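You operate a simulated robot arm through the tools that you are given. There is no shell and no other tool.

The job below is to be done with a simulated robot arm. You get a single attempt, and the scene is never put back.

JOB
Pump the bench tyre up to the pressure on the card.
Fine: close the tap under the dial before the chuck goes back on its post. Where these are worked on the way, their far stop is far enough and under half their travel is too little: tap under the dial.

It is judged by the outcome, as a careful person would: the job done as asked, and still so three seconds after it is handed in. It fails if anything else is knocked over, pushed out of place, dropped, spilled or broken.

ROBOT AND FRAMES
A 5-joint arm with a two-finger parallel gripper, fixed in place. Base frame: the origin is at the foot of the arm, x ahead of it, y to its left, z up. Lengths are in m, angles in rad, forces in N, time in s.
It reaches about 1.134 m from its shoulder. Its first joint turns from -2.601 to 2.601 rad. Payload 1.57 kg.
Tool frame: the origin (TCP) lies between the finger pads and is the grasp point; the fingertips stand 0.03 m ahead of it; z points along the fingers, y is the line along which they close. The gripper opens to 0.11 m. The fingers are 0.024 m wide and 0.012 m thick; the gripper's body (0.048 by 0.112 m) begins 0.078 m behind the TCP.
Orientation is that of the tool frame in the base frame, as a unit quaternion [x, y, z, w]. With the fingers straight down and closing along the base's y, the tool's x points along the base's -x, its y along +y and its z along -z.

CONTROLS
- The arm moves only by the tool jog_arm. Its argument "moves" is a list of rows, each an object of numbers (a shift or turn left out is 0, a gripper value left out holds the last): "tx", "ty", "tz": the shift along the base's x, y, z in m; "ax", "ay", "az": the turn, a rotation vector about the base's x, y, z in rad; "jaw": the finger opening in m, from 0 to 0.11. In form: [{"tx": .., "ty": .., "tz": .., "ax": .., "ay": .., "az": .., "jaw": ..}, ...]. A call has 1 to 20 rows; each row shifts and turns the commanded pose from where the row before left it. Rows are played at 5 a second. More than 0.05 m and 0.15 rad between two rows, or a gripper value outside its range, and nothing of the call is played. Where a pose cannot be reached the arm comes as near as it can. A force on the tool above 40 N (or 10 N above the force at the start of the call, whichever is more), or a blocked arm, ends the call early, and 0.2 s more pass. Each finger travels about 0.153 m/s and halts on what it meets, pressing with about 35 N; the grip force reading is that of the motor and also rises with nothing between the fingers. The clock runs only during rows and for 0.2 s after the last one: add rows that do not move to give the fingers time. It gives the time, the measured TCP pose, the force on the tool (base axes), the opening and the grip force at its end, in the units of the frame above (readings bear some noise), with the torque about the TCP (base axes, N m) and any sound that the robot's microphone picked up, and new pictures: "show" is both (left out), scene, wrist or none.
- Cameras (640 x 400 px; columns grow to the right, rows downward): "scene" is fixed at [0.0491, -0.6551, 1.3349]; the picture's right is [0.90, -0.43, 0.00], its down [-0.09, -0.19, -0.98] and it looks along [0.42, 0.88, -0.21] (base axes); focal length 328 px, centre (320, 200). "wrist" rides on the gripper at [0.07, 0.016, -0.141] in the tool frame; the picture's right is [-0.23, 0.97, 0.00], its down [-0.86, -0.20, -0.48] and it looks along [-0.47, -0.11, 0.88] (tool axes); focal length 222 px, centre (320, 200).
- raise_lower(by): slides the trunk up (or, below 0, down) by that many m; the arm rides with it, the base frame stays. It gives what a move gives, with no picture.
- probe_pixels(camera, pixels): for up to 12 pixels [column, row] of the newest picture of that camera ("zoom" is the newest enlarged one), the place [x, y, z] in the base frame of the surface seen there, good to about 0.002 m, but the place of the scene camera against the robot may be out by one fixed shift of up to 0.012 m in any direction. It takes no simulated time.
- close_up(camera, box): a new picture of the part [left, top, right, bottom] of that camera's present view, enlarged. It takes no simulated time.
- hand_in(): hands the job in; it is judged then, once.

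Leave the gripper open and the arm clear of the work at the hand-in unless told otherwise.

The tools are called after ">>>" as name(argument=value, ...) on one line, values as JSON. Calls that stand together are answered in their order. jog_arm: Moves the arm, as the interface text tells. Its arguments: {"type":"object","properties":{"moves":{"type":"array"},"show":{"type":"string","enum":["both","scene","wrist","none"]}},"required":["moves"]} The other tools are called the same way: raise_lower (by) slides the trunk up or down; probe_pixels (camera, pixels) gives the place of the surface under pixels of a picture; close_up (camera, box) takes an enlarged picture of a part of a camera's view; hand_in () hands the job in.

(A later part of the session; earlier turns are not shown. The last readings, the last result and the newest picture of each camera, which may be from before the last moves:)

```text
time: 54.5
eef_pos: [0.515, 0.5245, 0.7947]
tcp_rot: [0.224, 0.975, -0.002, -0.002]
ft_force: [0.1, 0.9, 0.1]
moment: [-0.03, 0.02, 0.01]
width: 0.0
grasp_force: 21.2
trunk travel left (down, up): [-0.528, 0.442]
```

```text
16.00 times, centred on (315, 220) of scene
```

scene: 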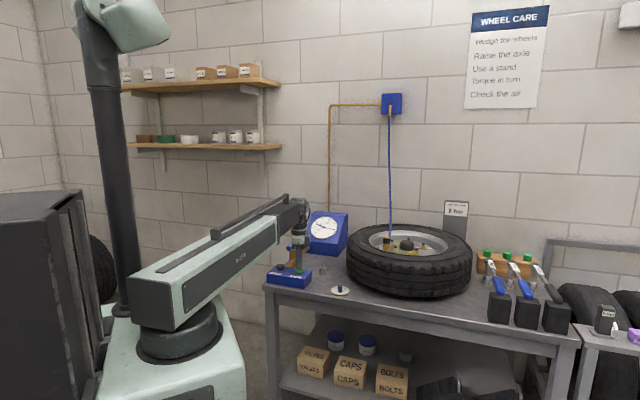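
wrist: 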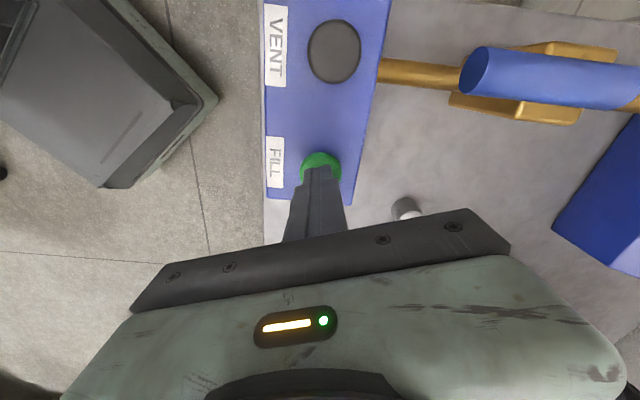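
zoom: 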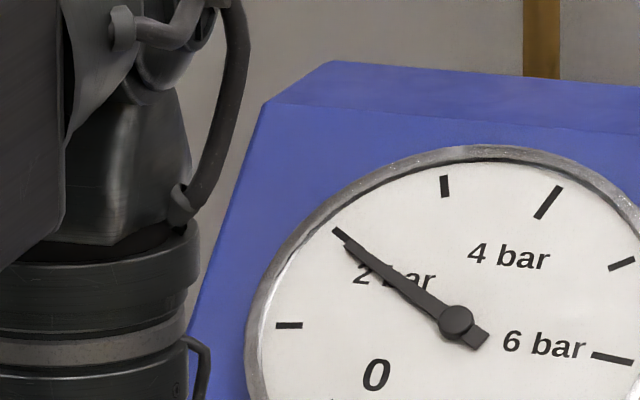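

It reads about 1.95–2.0 from here. For a truer reading I'll raise clear and move to where the wrist camera sees the dial large and close.

>>> raise_lower(by=0.215)

>>> jog_arm(moves=[{"tx": 0.016, "ty": 0.0245, "az": -0.068}, {"tx": 0.016, "ty": 0.0245, "az": -0.068}, {"tx": 0.016, "ty": 0.0245, "az": -0.068}, {"tx": 0.016, "ty": 0.0245, "az": -0.068}, {"tx": 0.016, "ty": 0.0245, "az": -0.068}, {}])

>>> close_up(camera="wrist", box=[430, 20, 590, 160])

```text
time: 56.8
eef_pos: [0.5155, 0.525, 1.0094]
tcp_rot: [0.224, 0.975, -0.003, -0.002]
ft_force: [0.1, 0.2, -0.3]
moment: [0.0, 0.02, -0.03]
width: 0.0
grasp_force: 21.7
trunk travel left (down, up): [-0.743, 0.227]
```

```text
time: 58.2
eef_pos: [0.596, 0.6491, 1.0097]
tcp_rot: [0.386, 0.922, -0.002, -0.001]
ft_force: [0.6, -0.5, -0.1]
moment: [-0.01, 0.03, -0.02]
width: 0.0
grasp_force: 21.9
trunk travel left (down, up): [-0.743, 0.227]
```

scene: 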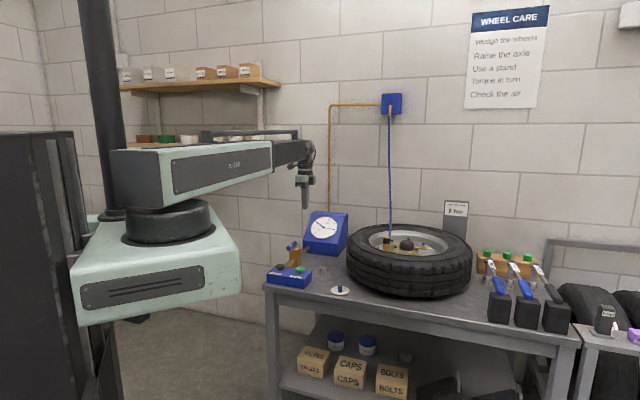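
wrist: 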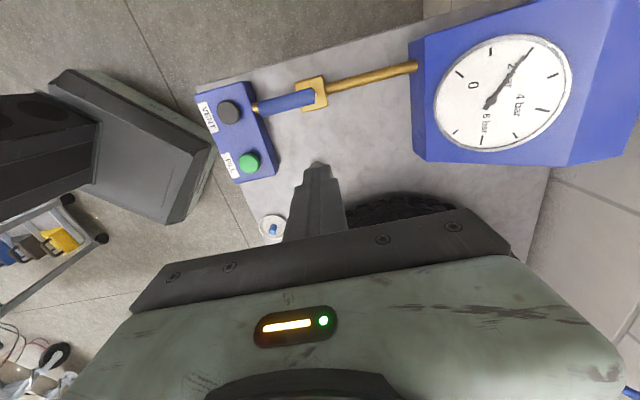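

```text
2.86 times, centred on (510, 90) of wrist
```

zoom: 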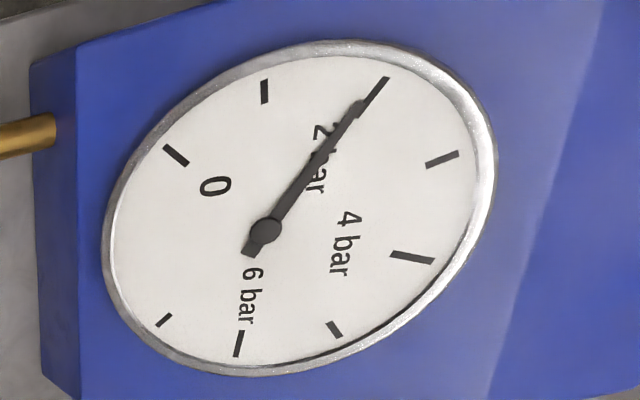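

The needle lies on the 2 bar tick, maybe a hair short. I'll probe the tick ends, the hub and the needle in 3D to work out the angle.

>>> probe_pixels(camera="zoom", pixels=[[165, 147], [265, 85], [384, 83], [445, 158], [430, 260], [333, 329], [237, 350], [164, 320], [265, 231], [356, 111], [310, 170], [300, 183]])

>>> close_up(camera="wrist", box=[485, 40, 555, 110])

```text
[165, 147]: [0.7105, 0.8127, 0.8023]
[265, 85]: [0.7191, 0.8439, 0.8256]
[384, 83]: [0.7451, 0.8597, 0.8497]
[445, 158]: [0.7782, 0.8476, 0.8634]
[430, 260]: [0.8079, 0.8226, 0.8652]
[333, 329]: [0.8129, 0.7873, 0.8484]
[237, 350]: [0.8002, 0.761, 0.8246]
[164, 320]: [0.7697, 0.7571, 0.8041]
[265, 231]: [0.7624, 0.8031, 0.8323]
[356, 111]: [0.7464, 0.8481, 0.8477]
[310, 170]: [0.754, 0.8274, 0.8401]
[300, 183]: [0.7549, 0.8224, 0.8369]
```

```text
5.71 times, centred on (520, 75) of wrist
```

zoom: 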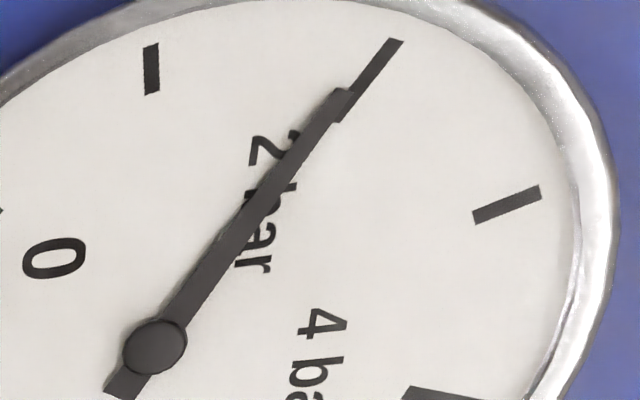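

In 3D the dial scale is 38.6° per bar. The needle sits at about 148°, against 147.9° for the 2 bar tick, so the tyre is at 1.97–2.0 bar, on target. Now I'll close the tap. I'll go above the lever where it points to the box and spin so that a +90° turn stays within the limits, with the jaw at 0.04.

>>> jog_arm(moves=[{"tx": -0.0068, "az": 0.1416}, {"tx": -0.0068, "az": 0.1416}, {"tx": -0.0068, "az": 0.1416}, {"tx": -0.0068, "az": 0.1416}, {"tx": -0.0068, "az": 0.1416}, {"tx": -0.0068, "az": 0.1416}, {"tx": -0.0068, "az": 0.1416}, {"tx": -0.0068, "az": 0.1416}, {"tx": -0.0068, "az": 0.1416}, {"tx": -0.0067, "ty": -0.001, "az": 0.1416}, {"tx": -0.0067, "ty": -0.001, "az": 0.1416, "jaw": 0.04}, {}, {}])

>>> close_up(camera="wrist", box=[240, 80, 400, 220])

```text
time: 61.0
eef_pos: [0.5197, 0.6456, 1.0086]
tcp_rot: [-0.374, 0.927, -0.002, 0.0]
ft_force: [0.5, 0.7, -1.4]
moment: [0.0, -0.03, 0.0]
width: 0.0398
grasp_force: 0.1
trunk travel left (down, up): [-0.743, 0.227]
```

scene: 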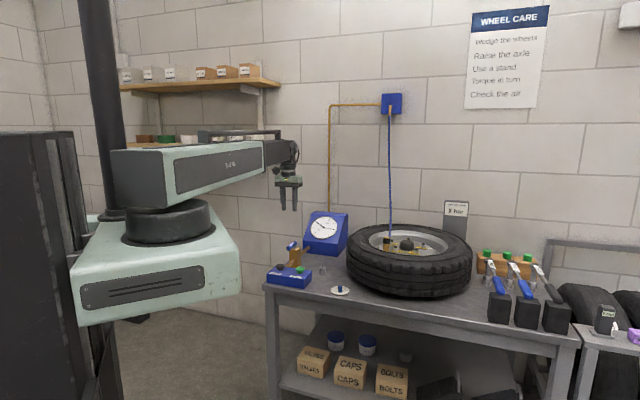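
wrist: 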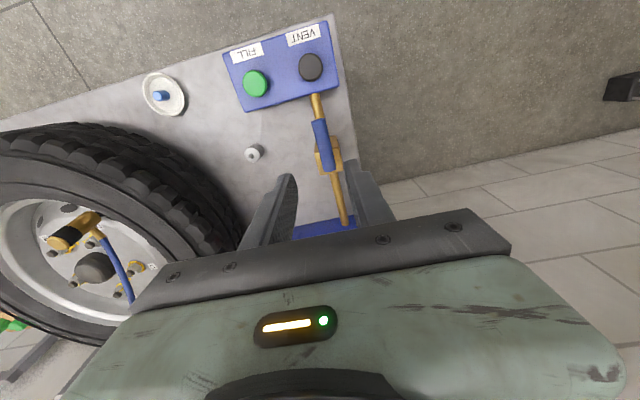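

```text
2.86 times, centred on (320, 150) of wrist
```

zoom: 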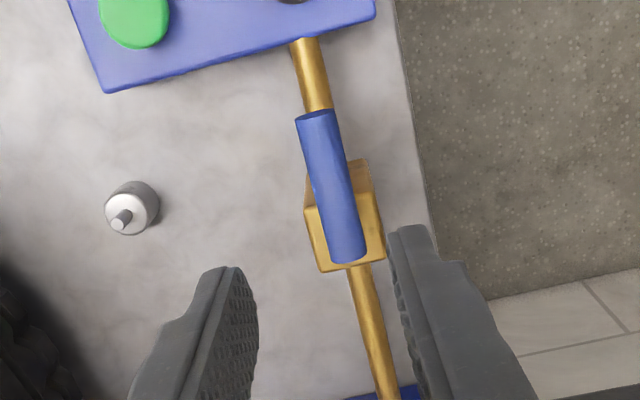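

>>> probe_pixels(camera="zoom", pixels=[[318, 122], [325, 150], [333, 190], [343, 240], [347, 255], [310, 150], [345, 150]])

```text
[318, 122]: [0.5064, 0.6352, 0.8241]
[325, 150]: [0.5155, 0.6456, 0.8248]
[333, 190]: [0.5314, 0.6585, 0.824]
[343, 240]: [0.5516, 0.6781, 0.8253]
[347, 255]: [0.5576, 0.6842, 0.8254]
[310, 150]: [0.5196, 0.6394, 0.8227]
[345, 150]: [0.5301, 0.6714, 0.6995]
```

The lever lies from (0.5576, 0.6842) to (0.5064, 0.6352), fully along the pipe. I'll trim slightly and lower to straddle it.

>>> jog_arm(moves=[{"tx": -0.0015, "ty": 0.0018}, {}], show="none")

>>> raise_lower(by=-0.147)

>>> close_up(camera="wrist", box=[240, 80, 400, 240])

```text
time: 61.6
eef_pos: [0.5176, 0.6473, 1.0093]
tcp_rot: [-0.373, 0.928, -0.003, 0.0]
ft_force: [1.7, -0.3, -0.9]
moment: [0.01, 0.0, 0.02]
width: 0.0397
grasp_force: 0.1
trunk travel left (down, up): [-0.743, 0.227]
```

```text
time: 63.3
eef_pos: [0.5181, 0.6476, 0.8624]
tcp_rot: [-0.372, 0.928, -0.002, 0.0]
ft_force: [0.3, 1.1, 0.0]
moment: [0.0, 0.03, -0.02]
width: 0.04
grasp_force: 0.1
trunk travel left (down, up): [-0.596, 0.374]
```

```text
2.50 times, centred on (320, 160) of wrist
```

zoom: 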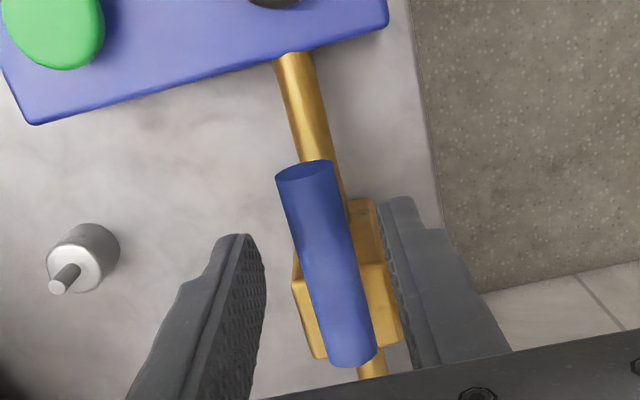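

The lever is centred between the fingers. I'll lower 0.04 and narrow the jaw to 0.03.

>>> raise_lower(by=-0.04)

>>> jog_arm(moves=[{"jaw": 0.03}, {}])

```text
time: 64.2
eef_pos: [0.5189, 0.6472, 0.8228]
tcp_rot: [-0.373, 0.928, -0.002, 0.0]
ft_force: [1.0, -0.2, -0.2]
moment: [0.02, 0.02, 0.0]
width: 0.0402
grasp_force: 0.3
trunk travel left (down, up): [-0.556, 0.414]
```

```text
time: 64.8
eef_pos: [0.5189, 0.6461, 0.8222]
tcp_rot: [-0.373, 0.928, -0.002, 0.0]
ft_force: [-1.0, -0.5, 0.3]
moment: [-0.02, 0.0, 0.03]
width: 0.0301
grasp_force: 0.0
trunk travel left (down, up): [-0.556, 0.414]
```

scene: 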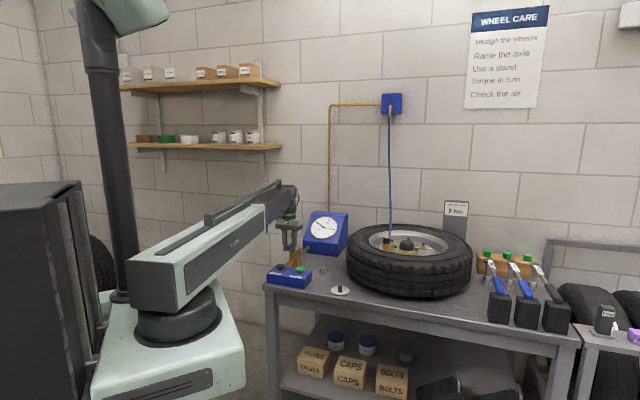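
wrist: 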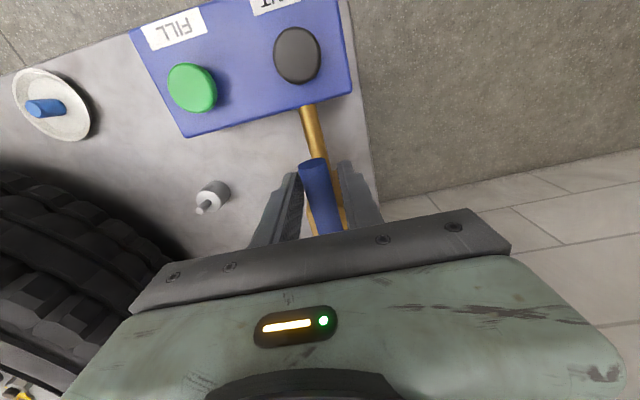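

I'll turn the lever back counter-clockwise along the arc, the first 0.8 rad.

>>> jog_arm(moves=[{"tx": 0.004, "ty": -0.0039, "az": 0.1}, {"tx": 0.0043, "ty": -0.0034, "az": 0.1}, {"tx": 0.0046, "ty": -0.003, "az": 0.1}, {"tx": 0.0049, "ty": -0.0025, "az": 0.1}, {"tx": 0.0051, "ty": -0.002, "az": 0.1}, {"tx": 0.0053, "ty": -0.0015, "az": 0.1}, {"tx": 0.0054, "ty": -0.0009, "az": 0.1}, {"tx": 0.0055, "ty": -0.0004, "az": 0.1}, {}])

```text
time: 66.8
eef_pos: [0.5577, 0.6294, 0.8229]
tcp_rot: [-0.706, 0.708, -0.002, 0.001]
ft_force: [-0.2, -0.5, 0.2]
moment: [0.0, 0.05, -0.02]
width: 0.0304
grasp_force: 0.2
trunk travel left (down, up): [-0.556, 0.414]
```

scene: 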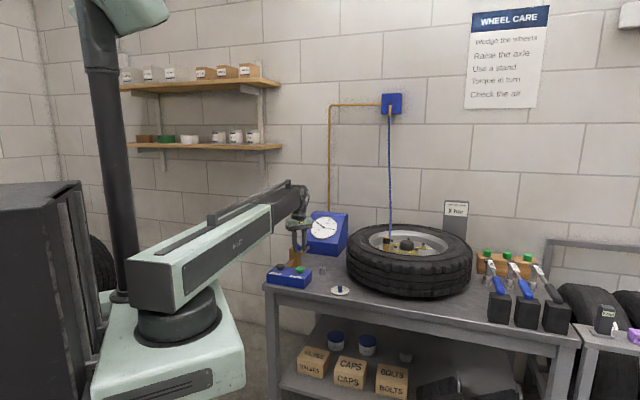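
wrist: 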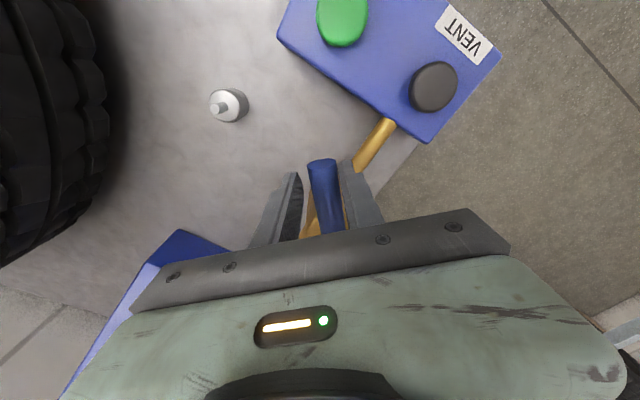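

The lever is following and is about half-way. I'll continue towards the closed stop.

>>> jog_arm(moves=[{"tx": 0.0055, "ty": 0.0002, "az": 0.1}, {"tx": 0.0055, "ty": 0.0007, "az": 0.1}, {"tx": 0.0054, "ty": 0.0013, "az": 0.1}, {"tx": 0.0052, "ty": 0.0018, "az": 0.1}, {"tx": 0.005, "ty": 0.0023, "az": 0.1}, {"tx": 0.0047, "ty": 0.0028, "az": 0.1}, {"tx": 0.0044, "ty": 0.0032, "az": 0.1}, {}])

```text
time: 68.5
eef_pos: [0.5934, 0.6429, 0.8234]
tcp_rot: [0.906, -0.424, 0.002, -0.002]
ft_force: [-1.0, -0.2, -0.7]
moment: [0.0, 0.01, 0.0]
width: 0.0306
grasp_force: 0.3
trunk travel left (down, up): [-0.556, 0.414]
```

scene: 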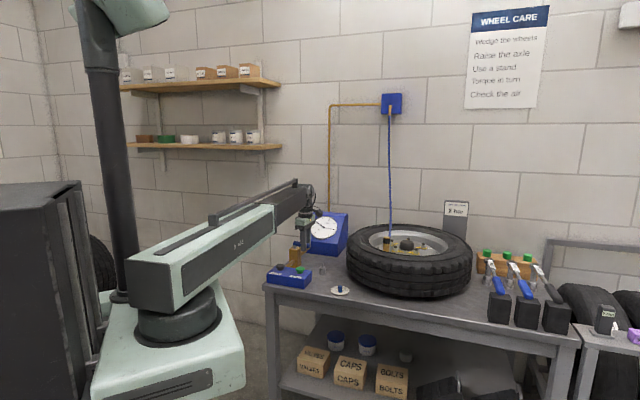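
wrist: 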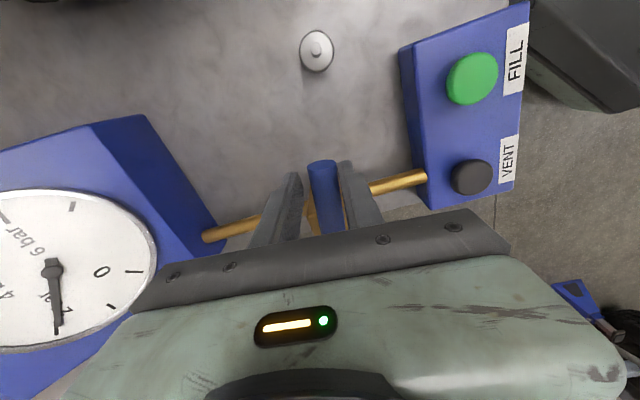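

Nearly square to the pipe now. A few more small steps should reach the stop, which I'll see in the force.

>>> jog_arm(moves=[{"tx": 0.0041, "ty": 0.0037, "az": 0.1}, {"tx": 0.0037, "ty": 0.0041, "az": 0.1}, {}])

>>> close_up(camera="wrist", box=[200, 100, 440, 260])

```text
time: 69.3
eef_pos: [0.6004, 0.6492, 0.8222]
tcp_rot: [0.943, -0.332, 0.0, -0.003]
ft_force: [-5.9, -2.6, -1.5]
moment: [0.0, 0.05, -0.14]
width: 0.0348
grasp_force: 3.0
trunk travel left (down, up): [-0.556, 0.414]
```

scene: 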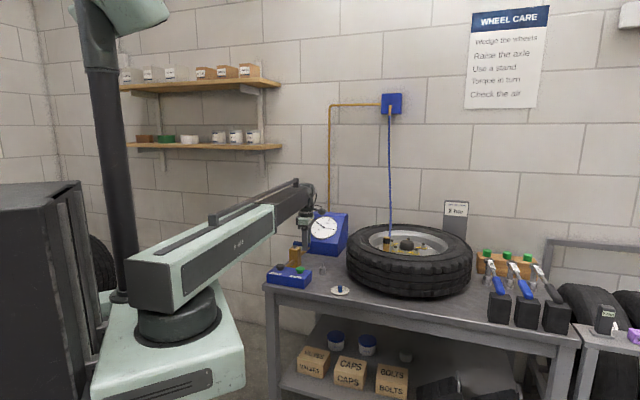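
wrist: 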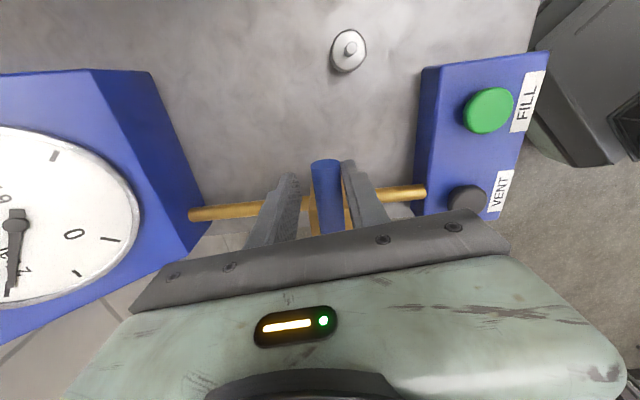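

```text
2.50 times, centred on (320, 180) of wrist
```

zoom: 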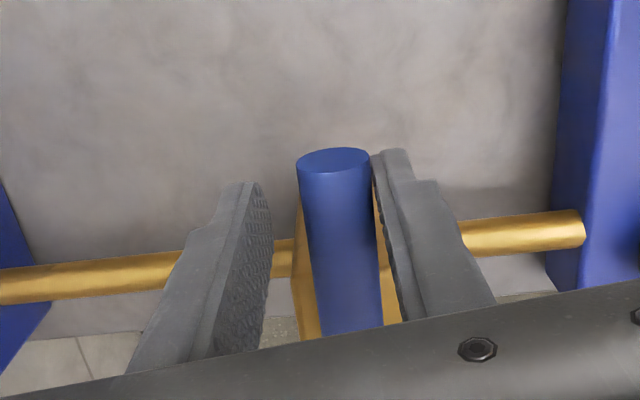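

The force rose to 6 N and the finger was displaced, so the lever is at its closed stop, square to the pipe. I'll back off, raise, and verify the lever and dial.

>>> jog_arm(moves=[{"tx": -0.0037, "ty": -0.0041, "jaw": 0.04}, {}], show="none")

>>> raise_lower(by=0.19)

>>> jog_arm(moves=[{}])

>>> close_up(camera="scene", box=[265, 205, 355, 290])

>>> close_up(camera="scene", box=[308, 212, 343, 245])

```text
time: 70.0
eef_pos: [0.5971, 0.6467, 0.8232]
tcp_rot: [0.943, -0.332, 0.001, -0.002]
ft_force: [-0.4, 0.5, -0.8]
moment: [-0.01, 0.01, 0.0]
width: 0.0401
grasp_force: 0.1
trunk travel left (down, up): [-0.556, 0.414]
```

```text
time: 72.0
eef_pos: [0.5965, 0.6448, 1.0123]
tcp_rot: [0.943, -0.333, 0.002, -0.002]
ft_force: [0.5, -1.1, 0.0]
moment: [0.0, -0.01, 0.0]
width: 0.04
grasp_force: 0.1
trunk travel left (down, up): [-0.746, 0.224]
```

```text
time: 72.4
eef_pos: [0.5974, 0.6461, 1.013]
tcp_rot: [0.943, -0.332, 0.002, -0.002]
ft_force: [0.1, 0.4, 0.0]
moment: [0.0, 0.03, -0.01]
width: 0.0397
grasp_force: 0.1
trunk travel left (down, up): [-0.746, 0.224]
```

scene: 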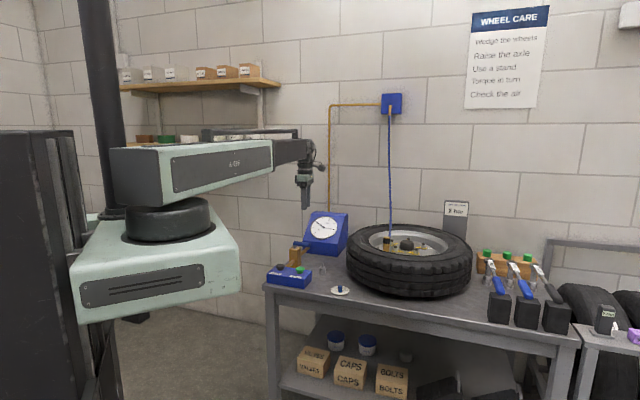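
wrist: 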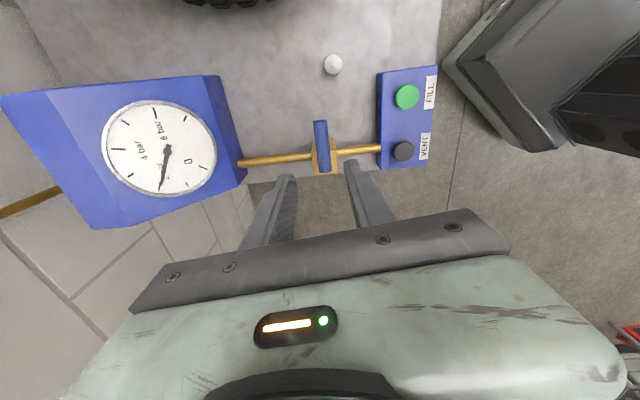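

```text
4.71 times, centred on (310, 248) of scene
```

zoom: 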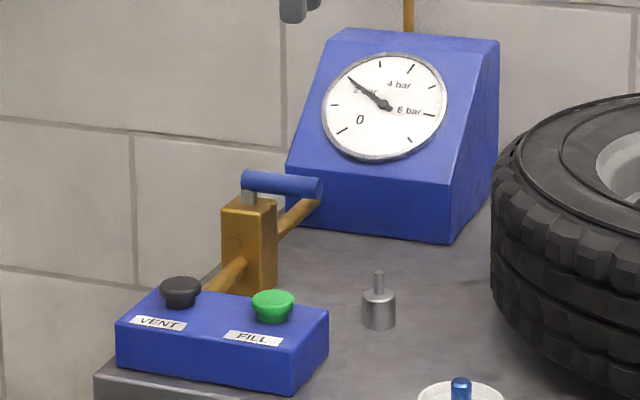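

```text
12.12 times, centred on (326, 228) of scene
```

zoom: 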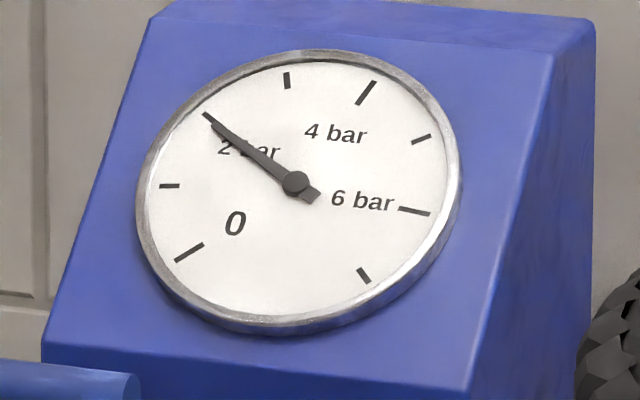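

The tap is back square to the pipe (closed) and the dial still shows 2 bar. Next I'll go back above the chuck on the valve, unwinding the spin to the earlier gripping orientation.

>>> jog_arm(moves=[{"tx": 0.0202, "ty": -0.0223, "az": -0.141}, {"tx": 0.0202, "ty": -0.0223, "az": -0.141}, {"tx": 0.0202, "ty": -0.0223, "az": -0.141}, {"tx": 0.0202, "ty": -0.0223, "az": -0.141}, {"tx": 0.0202, "ty": -0.0223, "az": -0.141}, {"tx": 0.0202, "ty": -0.0223, "az": -0.141}, {"tx": 0.0202, "ty": -0.0223, "az": -0.141}, {"tx": 0.0202, "ty": -0.0223, "az": -0.141}, {"tx": 0.0202, "ty": -0.0223, "az": -0.141}, {"tx": 0.0202, "ty": -0.0223, "az": -0.141}, {"tx": 0.0202, "ty": -0.0223, "az": -0.141}, {"tx": 0.0202, "ty": -0.0223, "az": -0.141, "jaw": 0.055}, {}, {}])

>>> close_up(camera="wrist", box=[260, 90, 380, 200])

```text
time: 75.4
eef_pos: [0.8386, 0.3787, 1.0135]
tcp_rot: [-0.376, 0.926, -0.003, 0.0]
ft_force: [0.2, -0.3, -0.4]
moment: [-0.01, 0.01, 0.0]
width: 0.0548
grasp_force: 0.0
trunk travel left (down, up): [-0.746, 0.224]
```

scene: 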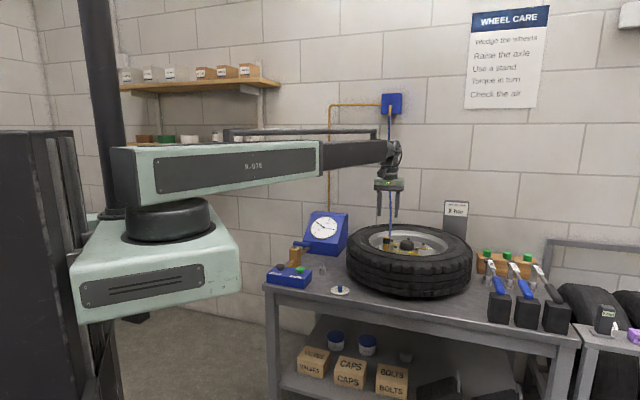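
wrist: 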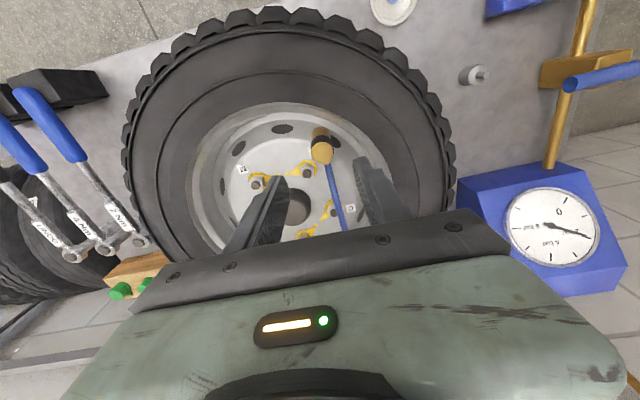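

```text
3.64 times, centred on (320, 145) of wrist
```

zoom: 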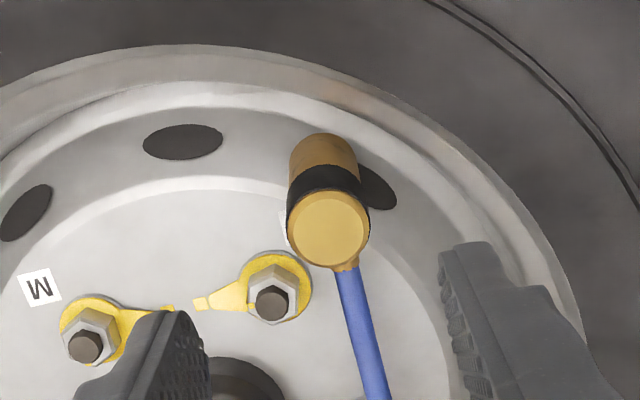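

I'll probe the chuck top and collar to see its centre and lean.

>>> probe_pixels(camera="zoom", pixels=[[328, 230], [296, 230], [362, 230], [328, 198], [328, 260], [325, 165], [322, 150], [350, 275], [310, 165], [345, 165]])

>>> close_up(camera="scene", box=[365, 225, 410, 262])

```text
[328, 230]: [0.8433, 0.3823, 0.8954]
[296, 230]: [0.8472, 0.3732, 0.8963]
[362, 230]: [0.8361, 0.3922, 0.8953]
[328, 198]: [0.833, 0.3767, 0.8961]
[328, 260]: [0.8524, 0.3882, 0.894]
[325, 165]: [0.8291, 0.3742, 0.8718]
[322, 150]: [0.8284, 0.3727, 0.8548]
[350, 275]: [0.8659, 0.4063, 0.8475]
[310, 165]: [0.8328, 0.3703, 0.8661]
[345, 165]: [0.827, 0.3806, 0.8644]
```

```text
10.81 times, centred on (388, 244) of scene
```

zoom: 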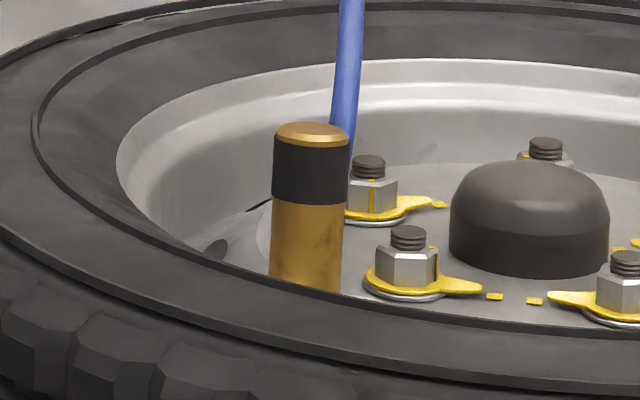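

The chuck leans about 5° towards its hose; its top centre is (0.8425, 0.382, 0.895). The fingers are centred across it. I'll shift 2 mm along the lean and lower around the collar.

>>> jog_arm(moves=[{"tx": 0.002, "ty": 0.002, "jaw": 0.05}, {}], show="none")

>>> raise_lower(by=-0.095)

>>> jog_arm(moves=[{}])

>>> close_up(camera="wrist", box=[240, 100, 400, 240])

```text
time: 76.0
eef_pos: [0.8414, 0.3798, 1.0125]
tcp_rot: [-0.375, 0.927, -0.003, 0.0]
ft_force: [-0.2, -0.4, 0.8]
moment: [-0.07, -0.02, -0.01]
width: 0.0501
grasp_force: 0.0
trunk travel left (down, up): [-0.746, 0.224]
```

```text
time: 77.3
eef_pos: [0.8407, 0.3787, 0.9185]
tcp_rot: [-0.377, 0.926, -0.003, -0.001]
ft_force: [-0.1, 0.4, -0.5]
moment: [-0.02, 0.0, 0.01]
width: 0.0499
grasp_force: 0.0
trunk travel left (down, up): [-0.651, 0.319]
```

```text
time: 77.7
eef_pos: [0.8406, 0.3786, 0.9164]
tcp_rot: [-0.376, 0.927, -0.003, 0.0]
ft_force: [0.7, -0.2, 0.8]
moment: [0.05, -0.01, -0.01]
width: 0.0502
grasp_force: 0.1
trunk travel left (down, up): [-0.651, 0.319]
```

scene: 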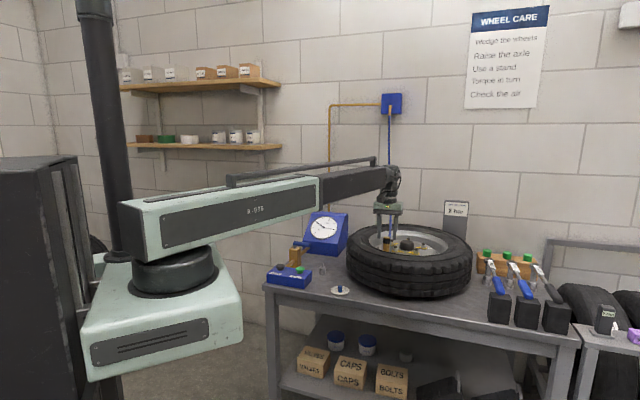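
wrist: 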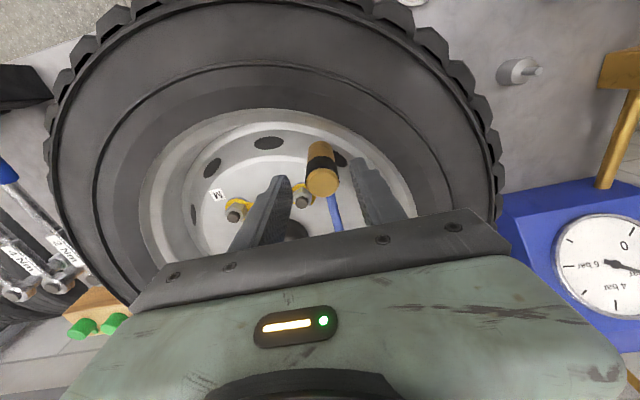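

```text
2.86 times, centred on (320, 170) of wrist
```

zoom: 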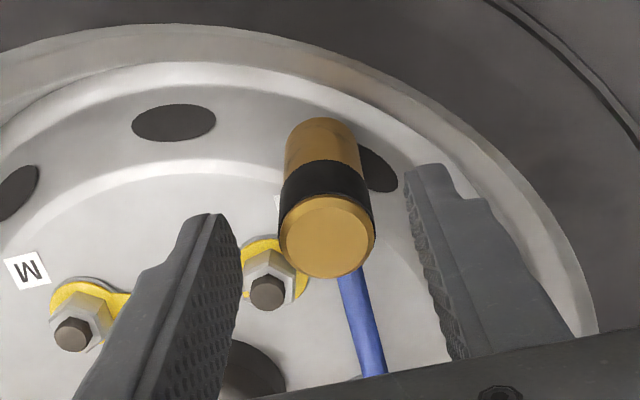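

The chuck is centred between the fingers. I'll lower 0.037 to the collar and close.

>>> raise_lower(by=-0.037)

>>> jog_arm(moves=[{"jaw": 0.04}, {"jaw": 0.03}, {"jaw": 0.02}, {"jaw": 0.015}, {}, {}])

>>> close_up(camera="wrist", box=[260, 120, 380, 240])

```text
time: 78.5
eef_pos: [0.8404, 0.3802, 0.8806]
tcp_rot: [-0.377, 0.926, -0.003, 0.0]
ft_force: [-0.5, 0.4, -0.2]
moment: [0.02, 0.02, 0.01]
width: 0.0503
grasp_force: 0.1
trunk travel left (down, up): [-0.614, 0.356]
```

```text
time: 79.9
eef_pos: [0.8413, 0.3796, 0.8812]
tcp_rot: [-0.377, 0.926, -0.003, 0.001]
ft_force: [-3.9, 2.1, -0.4]
moment: [0.12, 0.08, 0.01]
width: 0.0266
grasp_force: 35.0
trunk travel left (down, up): [-0.614, 0.356]
```

scene: 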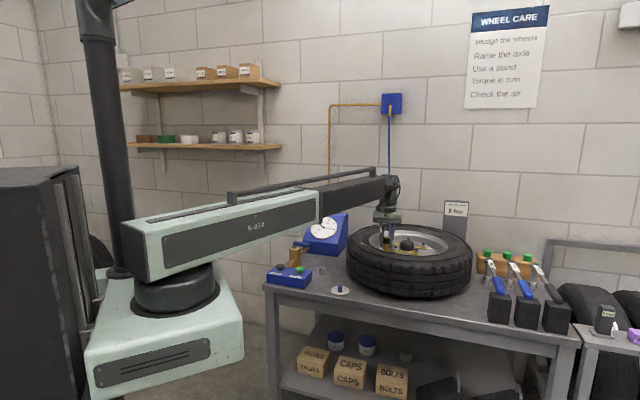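
wrist: 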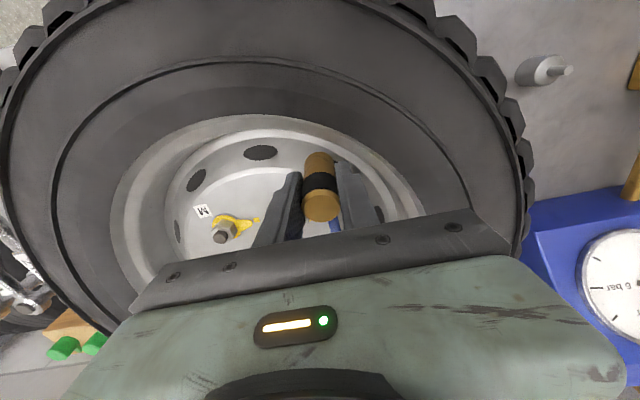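

```text
3.33 times, centred on (320, 180) of wrist
```

zoom: 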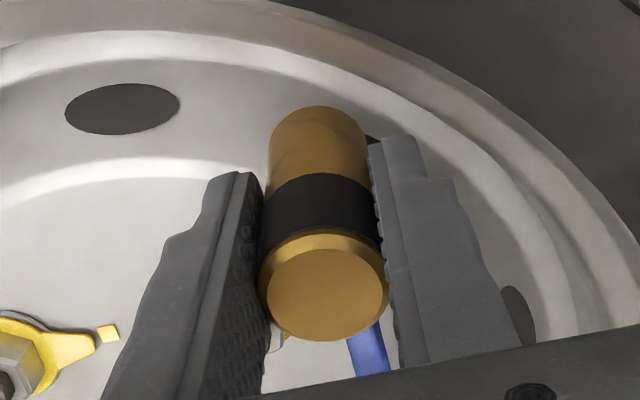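

Gripped at 0.0266 and 35 N. I'll lift straight off the valve, 0.03 first, then to travel height.

>>> raise_lower(by=0.03)

>>> raise_lower(by=0.07)

>>> jog_arm(moves=[{}])

>>> close_up(camera="scene", box=[350, 200, 430, 260])

>>> close_up(camera="wrist", box=[260, 120, 380, 240])

```text
time: 80.7
eef_pos: [0.8418, 0.3785, 0.9082]
tcp_rot: [-0.376, 0.926, -0.003, 0.0]
ft_force: [-0.2, 0.4, -2.0]
moment: [-0.04, 0.03, 0.01]
width: 0.0262
grasp_force: 34.8
trunk travel left (down, up): [-0.644, 0.326]
```

```text
time: 81.8
eef_pos: [0.8412, 0.3796, 0.9808]
tcp_rot: [-0.376, 0.927, -0.002, 0.001]
ft_force: [0.8, 0.0, -1.8]
moment: [-0.02, 0.05, 0.02]
width: 0.0265
grasp_force: 34.7
trunk travel left (down, up): [-0.714, 0.256]
```

```text
time: 82.2
eef_pos: [0.8424, 0.3798, 0.9801]
tcp_rot: [-0.376, 0.927, -0.003, 0.0]
ft_force: [0.0, 0.2, -1.7]
moment: [0.02, -0.02, -0.01]
width: 0.0267
grasp_force: 34.6
trunk travel left (down, up): [-0.714, 0.256]
```

scene: 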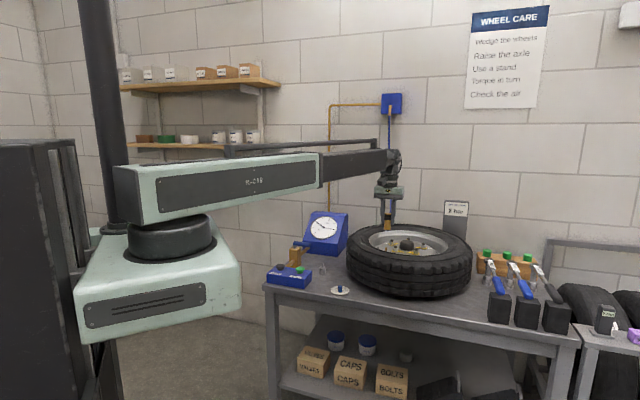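
wrist: 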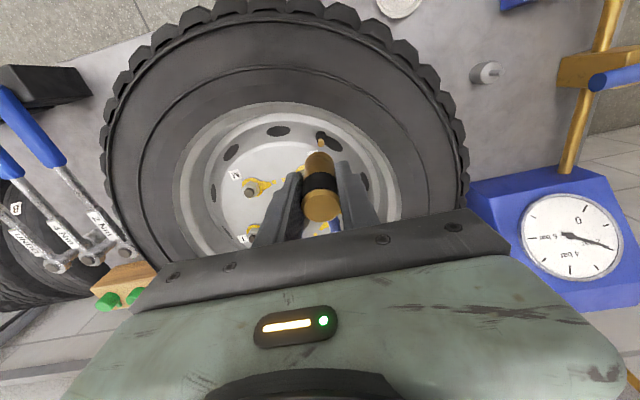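

```text
6.67 times, centred on (390, 230) of scene
```

zoom: 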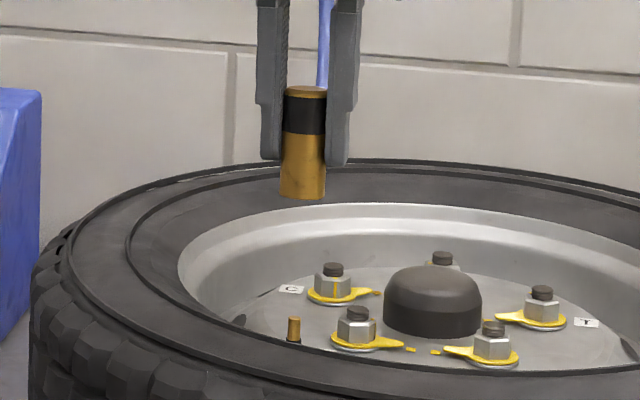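

```text
3.33 times, centred on (320, 180) of wrist
```

zoom: 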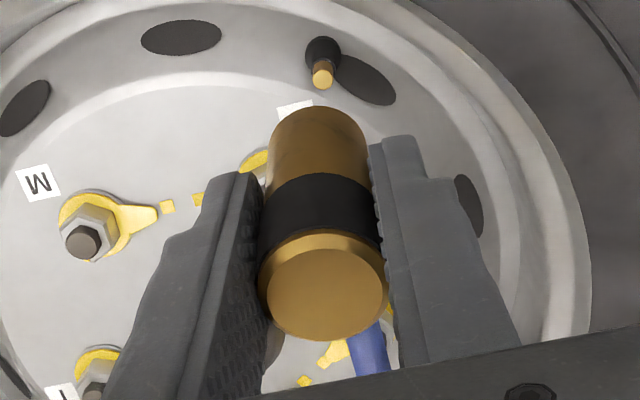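

The chuck came off cleanly. I'll probe its body in the hand to learn the lean and where its bottom lies relative to the TCP.

>>> probe_pixels(camera="zoom", pixels=[[326, 292], [280, 292], [372, 292], [326, 262], [326, 325], [320, 205], [320, 185], [318, 160], [318, 135], [317, 115]])

>>> close_up(camera="scene", box=[375, 205, 403, 235])

```text
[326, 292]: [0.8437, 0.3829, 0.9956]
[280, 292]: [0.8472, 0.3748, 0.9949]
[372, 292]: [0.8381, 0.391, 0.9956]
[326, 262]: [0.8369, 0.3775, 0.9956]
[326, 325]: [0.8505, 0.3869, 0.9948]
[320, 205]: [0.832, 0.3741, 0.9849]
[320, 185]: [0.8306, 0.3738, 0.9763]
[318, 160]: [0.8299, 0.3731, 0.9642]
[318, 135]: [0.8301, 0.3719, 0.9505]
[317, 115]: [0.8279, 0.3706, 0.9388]
```

```text
13.33 times, centred on (389, 220) of scene
```

zoom: 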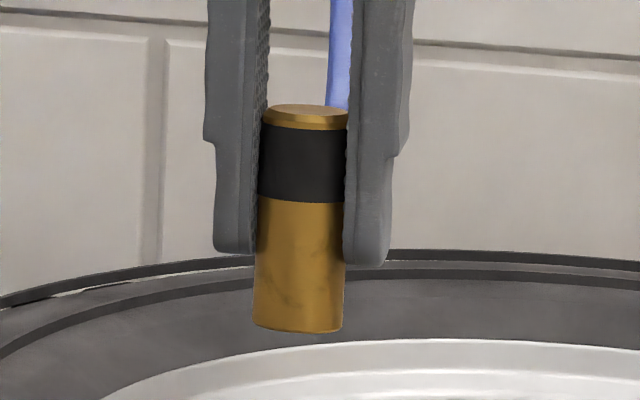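

The chuck leans about 6.5° in the hand. I'll carry it back to above the post, and there try tilting the tool the opposite way to bring the chuck upright.

>>> jog_arm(moves=[{"tx": -0.0256, "ty": 0.0226}, {"tx": -0.0256, "ty": 0.0226}, {"tx": -0.0256, "ty": 0.0226}, {"tx": -0.0256, "ty": 0.0226}, {"tx": -0.0256, "ty": 0.0226}, {"tx": -0.0256, "ty": 0.0226}, {"tx": -0.0256, "ty": 0.0226}, {"tx": -0.0253, "ty": 0.0228}, {}, {"ax": 0.036, "ay": -0.041}, {"ax": 0.036, "ay": -0.041}, {}])

>>> close_up(camera="wrist", box=[260, 120, 380, 240])

>>> close_up(camera="scene", box=[290, 190, 360, 290])

```text
time: 84.8
eef_pos: [0.6366, 0.5597, 0.9827]
tcp_rot: [-0.376, 0.925, 0.016, 0.052]
ft_force: [0.0, 0.7, -0.9]
moment: [0.01, 0.01, 0.02]
width: 0.0262
grasp_force: 35.2
trunk travel left (down, up): [-0.714, 0.256]
```

scene: 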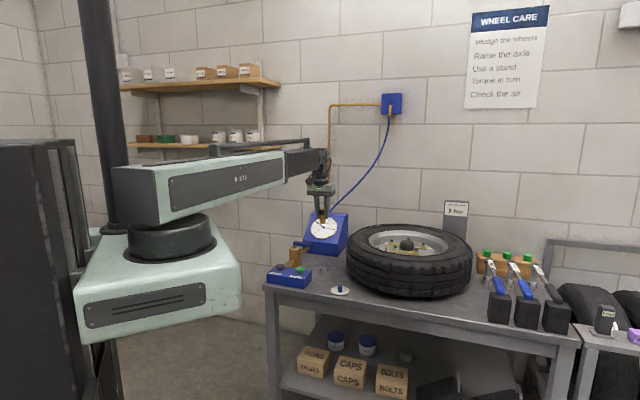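
wrist: 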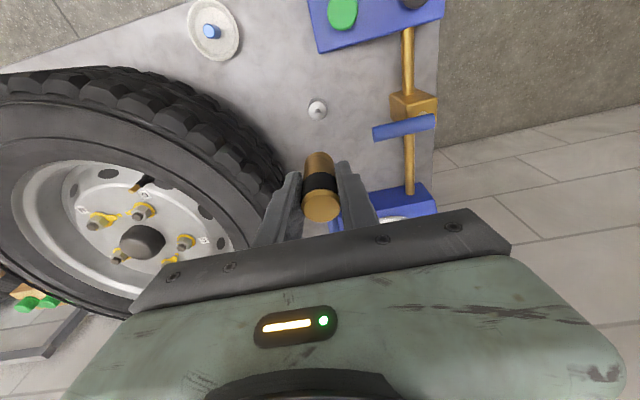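

```text
3.33 times, centred on (320, 180) of wrist
```

zoom: 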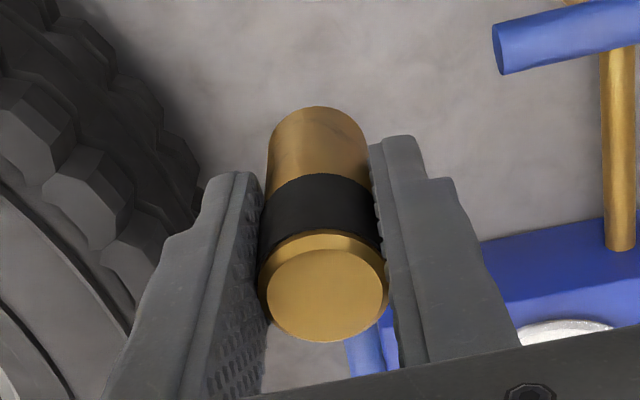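

```text
4.00 times, centred on (325, 240) of scene
```

zoom: 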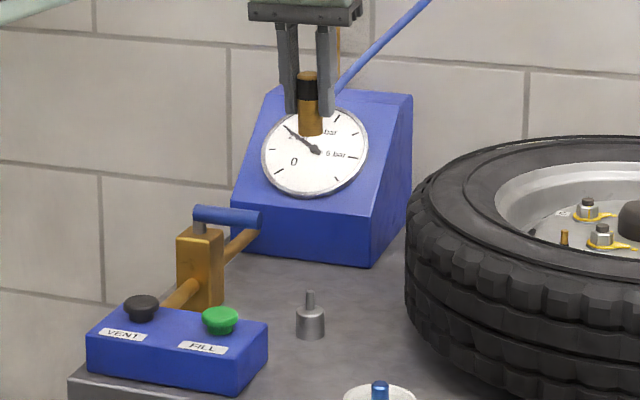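

The tilt worked. I'll probe the chuck for uprightness and its bottom position, and the post pin too.

>>> probe_pixels(camera="zoom", pixels=[[300, 310], [300, 320]])

>>> probe_pixels(camera="wrist", pixels=[[322, 207], [316, 155], [316, 162], [316, 168], [317, 175], [308, 207], [336, 207], [322, 198], [322, 216], [317, 113], [316, 103], [319, 109]])

>>> close_up(camera="wrist", box=[295, 95, 345, 165])

```text
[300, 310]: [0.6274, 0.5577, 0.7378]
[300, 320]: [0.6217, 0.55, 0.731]
```

```text
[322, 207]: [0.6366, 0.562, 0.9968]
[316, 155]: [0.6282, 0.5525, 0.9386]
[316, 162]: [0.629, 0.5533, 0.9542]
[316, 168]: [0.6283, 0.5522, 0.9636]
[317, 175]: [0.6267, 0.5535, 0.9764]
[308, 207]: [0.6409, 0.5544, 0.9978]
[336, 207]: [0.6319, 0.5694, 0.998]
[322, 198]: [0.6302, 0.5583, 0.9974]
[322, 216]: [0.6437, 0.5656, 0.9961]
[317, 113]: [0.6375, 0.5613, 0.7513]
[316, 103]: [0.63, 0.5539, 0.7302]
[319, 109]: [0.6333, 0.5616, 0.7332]
```

```text
5.71 times, centred on (320, 130) of wrist
```

zoom: 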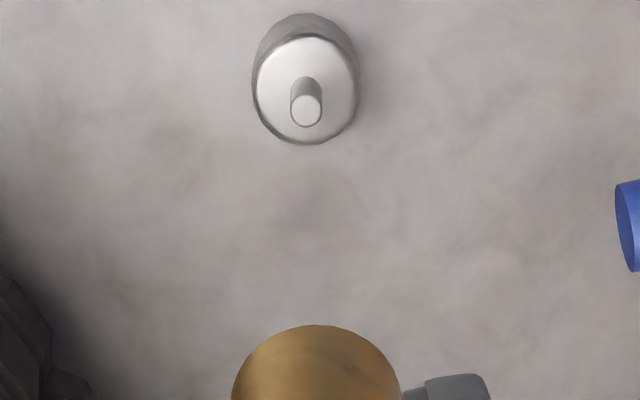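

The chuck is now upright with its axis at about (0.6367, 0.5613). I'll probe the pin tip and cup rim for the target centre.

>>> probe_pixels(camera="zoom", pixels=[[306, 110], [297, 110], [316, 110], [306, 120], [306, 100], [258, 95], [355, 90], [305, 40], [305, 138], [270, 60], [345, 60]])

```text
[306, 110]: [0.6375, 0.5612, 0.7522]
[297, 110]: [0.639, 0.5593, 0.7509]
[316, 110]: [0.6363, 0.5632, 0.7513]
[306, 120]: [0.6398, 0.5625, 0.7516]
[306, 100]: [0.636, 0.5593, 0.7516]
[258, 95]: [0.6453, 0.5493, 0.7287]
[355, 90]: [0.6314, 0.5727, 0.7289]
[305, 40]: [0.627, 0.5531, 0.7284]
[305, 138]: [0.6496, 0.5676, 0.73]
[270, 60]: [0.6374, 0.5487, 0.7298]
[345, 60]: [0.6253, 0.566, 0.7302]
```

The pin tip is at (0.6378, 0.5612) and the cup top at z 0.729. The chuck axis is within 1 mm. I'll trim +0.0008 in x and lower to just above the pin.

>>> jog_arm(moves=[{"tx": 0.0008}, {}], show="none")

>>> raise_lower(by=-0.165)

>>> jog_arm(moves=[{}])

>>> close_up(camera="scene", box=[295, 220, 355, 285])

>>> close_up(camera="wrist", box=[270, 110, 370, 220])

```text
time: 85.4
eef_pos: [0.636, 0.5589, 0.982]
tcp_rot: [-0.376, 0.925, 0.016, 0.052]
ft_force: [0.0, 0.1, -1.9]
moment: [-0.03, 0.0, 0.0]
width: 0.0266
grasp_force: 34.7
trunk travel left (down, up): [-0.714, 0.256]
```

```text
time: 87.2
eef_pos: [0.6384, 0.5596, 0.8159]
tcp_rot: [-0.376, 0.925, 0.015, 0.052]
ft_force: [-0.2, 0.5, -1.4]
moment: [0.03, 0.0, -0.02]
width: 0.0265
grasp_force: 35.3
trunk travel left (down, up): [-0.549, 0.421]
```

```text
time: 87.6
eef_pos: [0.6371, 0.5588, 0.8174]
tcp_rot: [-0.376, 0.925, 0.015, 0.052]
ft_force: [-0.2, -0.6, -1.2]
moment: [0.0, 0.01, 0.0]
width: 0.0266
grasp_force: 34.9
trunk travel left (down, up): [-0.549, 0.421]
```

scene: 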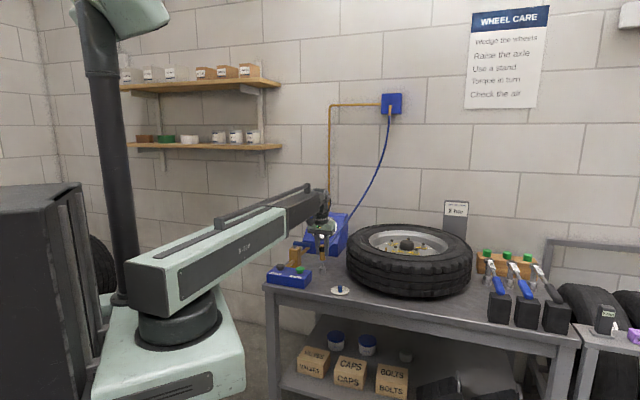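
wrist: 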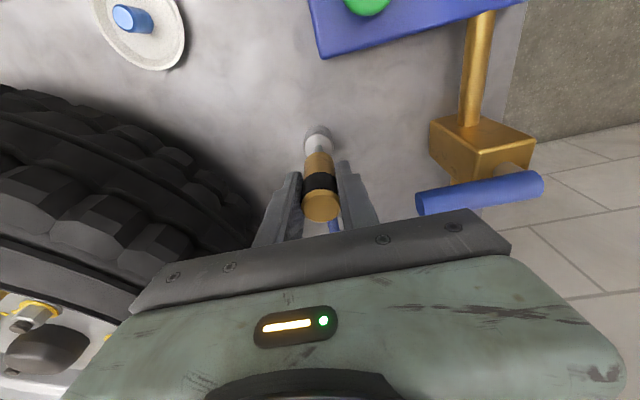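

```text
6.15 times, centred on (325, 252) of scene
```

zoom: 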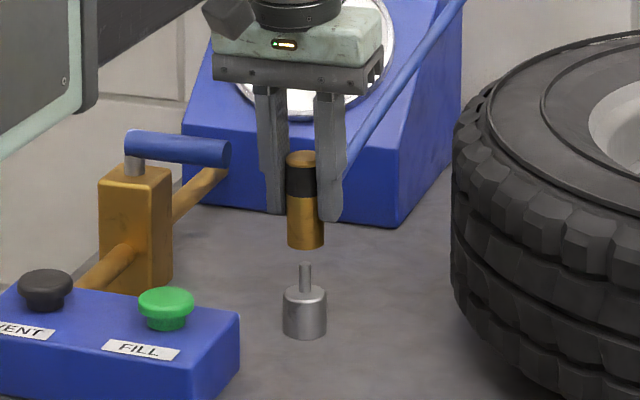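

```text
3.64 times, centred on (320, 165) of wrist
```

zoom: 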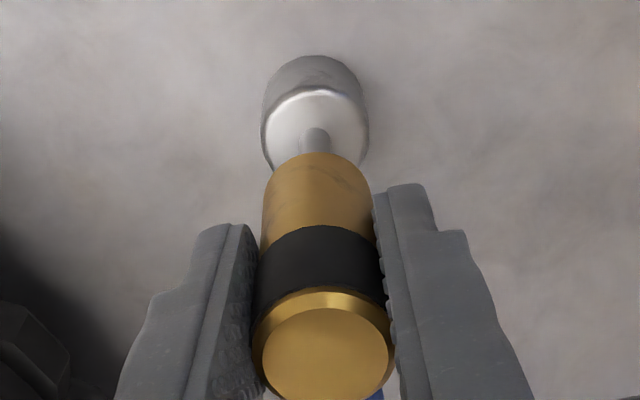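

The pin (305,275 in the scene zoom) lines up with the chuck centre (305). I'll lower in steps, watching the force.

>>> raise_lower(by=-0.014)

>>> raise_lower(by=-0.007)

>>> raise_lower(by=-0.006)

>>> close_up(camera="scene", box=[295, 220, 355, 285])

```text
time: 88.3
eef_pos: [0.6376, 0.5602, 0.8031]
tcp_rot: [-0.376, 0.925, 0.015, 0.052]
ft_force: [0.3, -1.0, -1.1]
moment: [-0.03, -0.02, 0.02]
width: 0.0265
grasp_force: 35.6
trunk travel left (down, up): [-0.535, 0.435]
```

```text
time: 88.8
eef_pos: [0.6368, 0.5604, 0.7964]
tcp_rot: [-0.376, 0.925, 0.015, 0.052]
ft_force: [0.0, -0.1, -2.1]
moment: [0.0, 0.01, -0.01]
width: 0.0267
grasp_force: 34.9
trunk travel left (down, up): [-0.528, 0.442]
```

```text
time: 89.4
eef_pos: [0.6371, 0.5592, 0.7892]
tcp_rot: [-0.377, 0.925, 0.016, 0.052]
ft_force: [-2.0, -1.2, -2.0]
moment: [0.01, 0.04, 0.0]
width: 0.0264
grasp_force: 35.0
trunk travel left (down, up): [-0.522, 0.448]
```

```text
6.15 times, centred on (325, 252) of scene
```

zoom: 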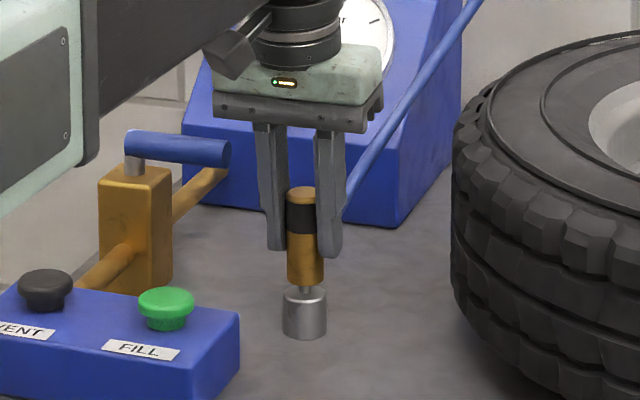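

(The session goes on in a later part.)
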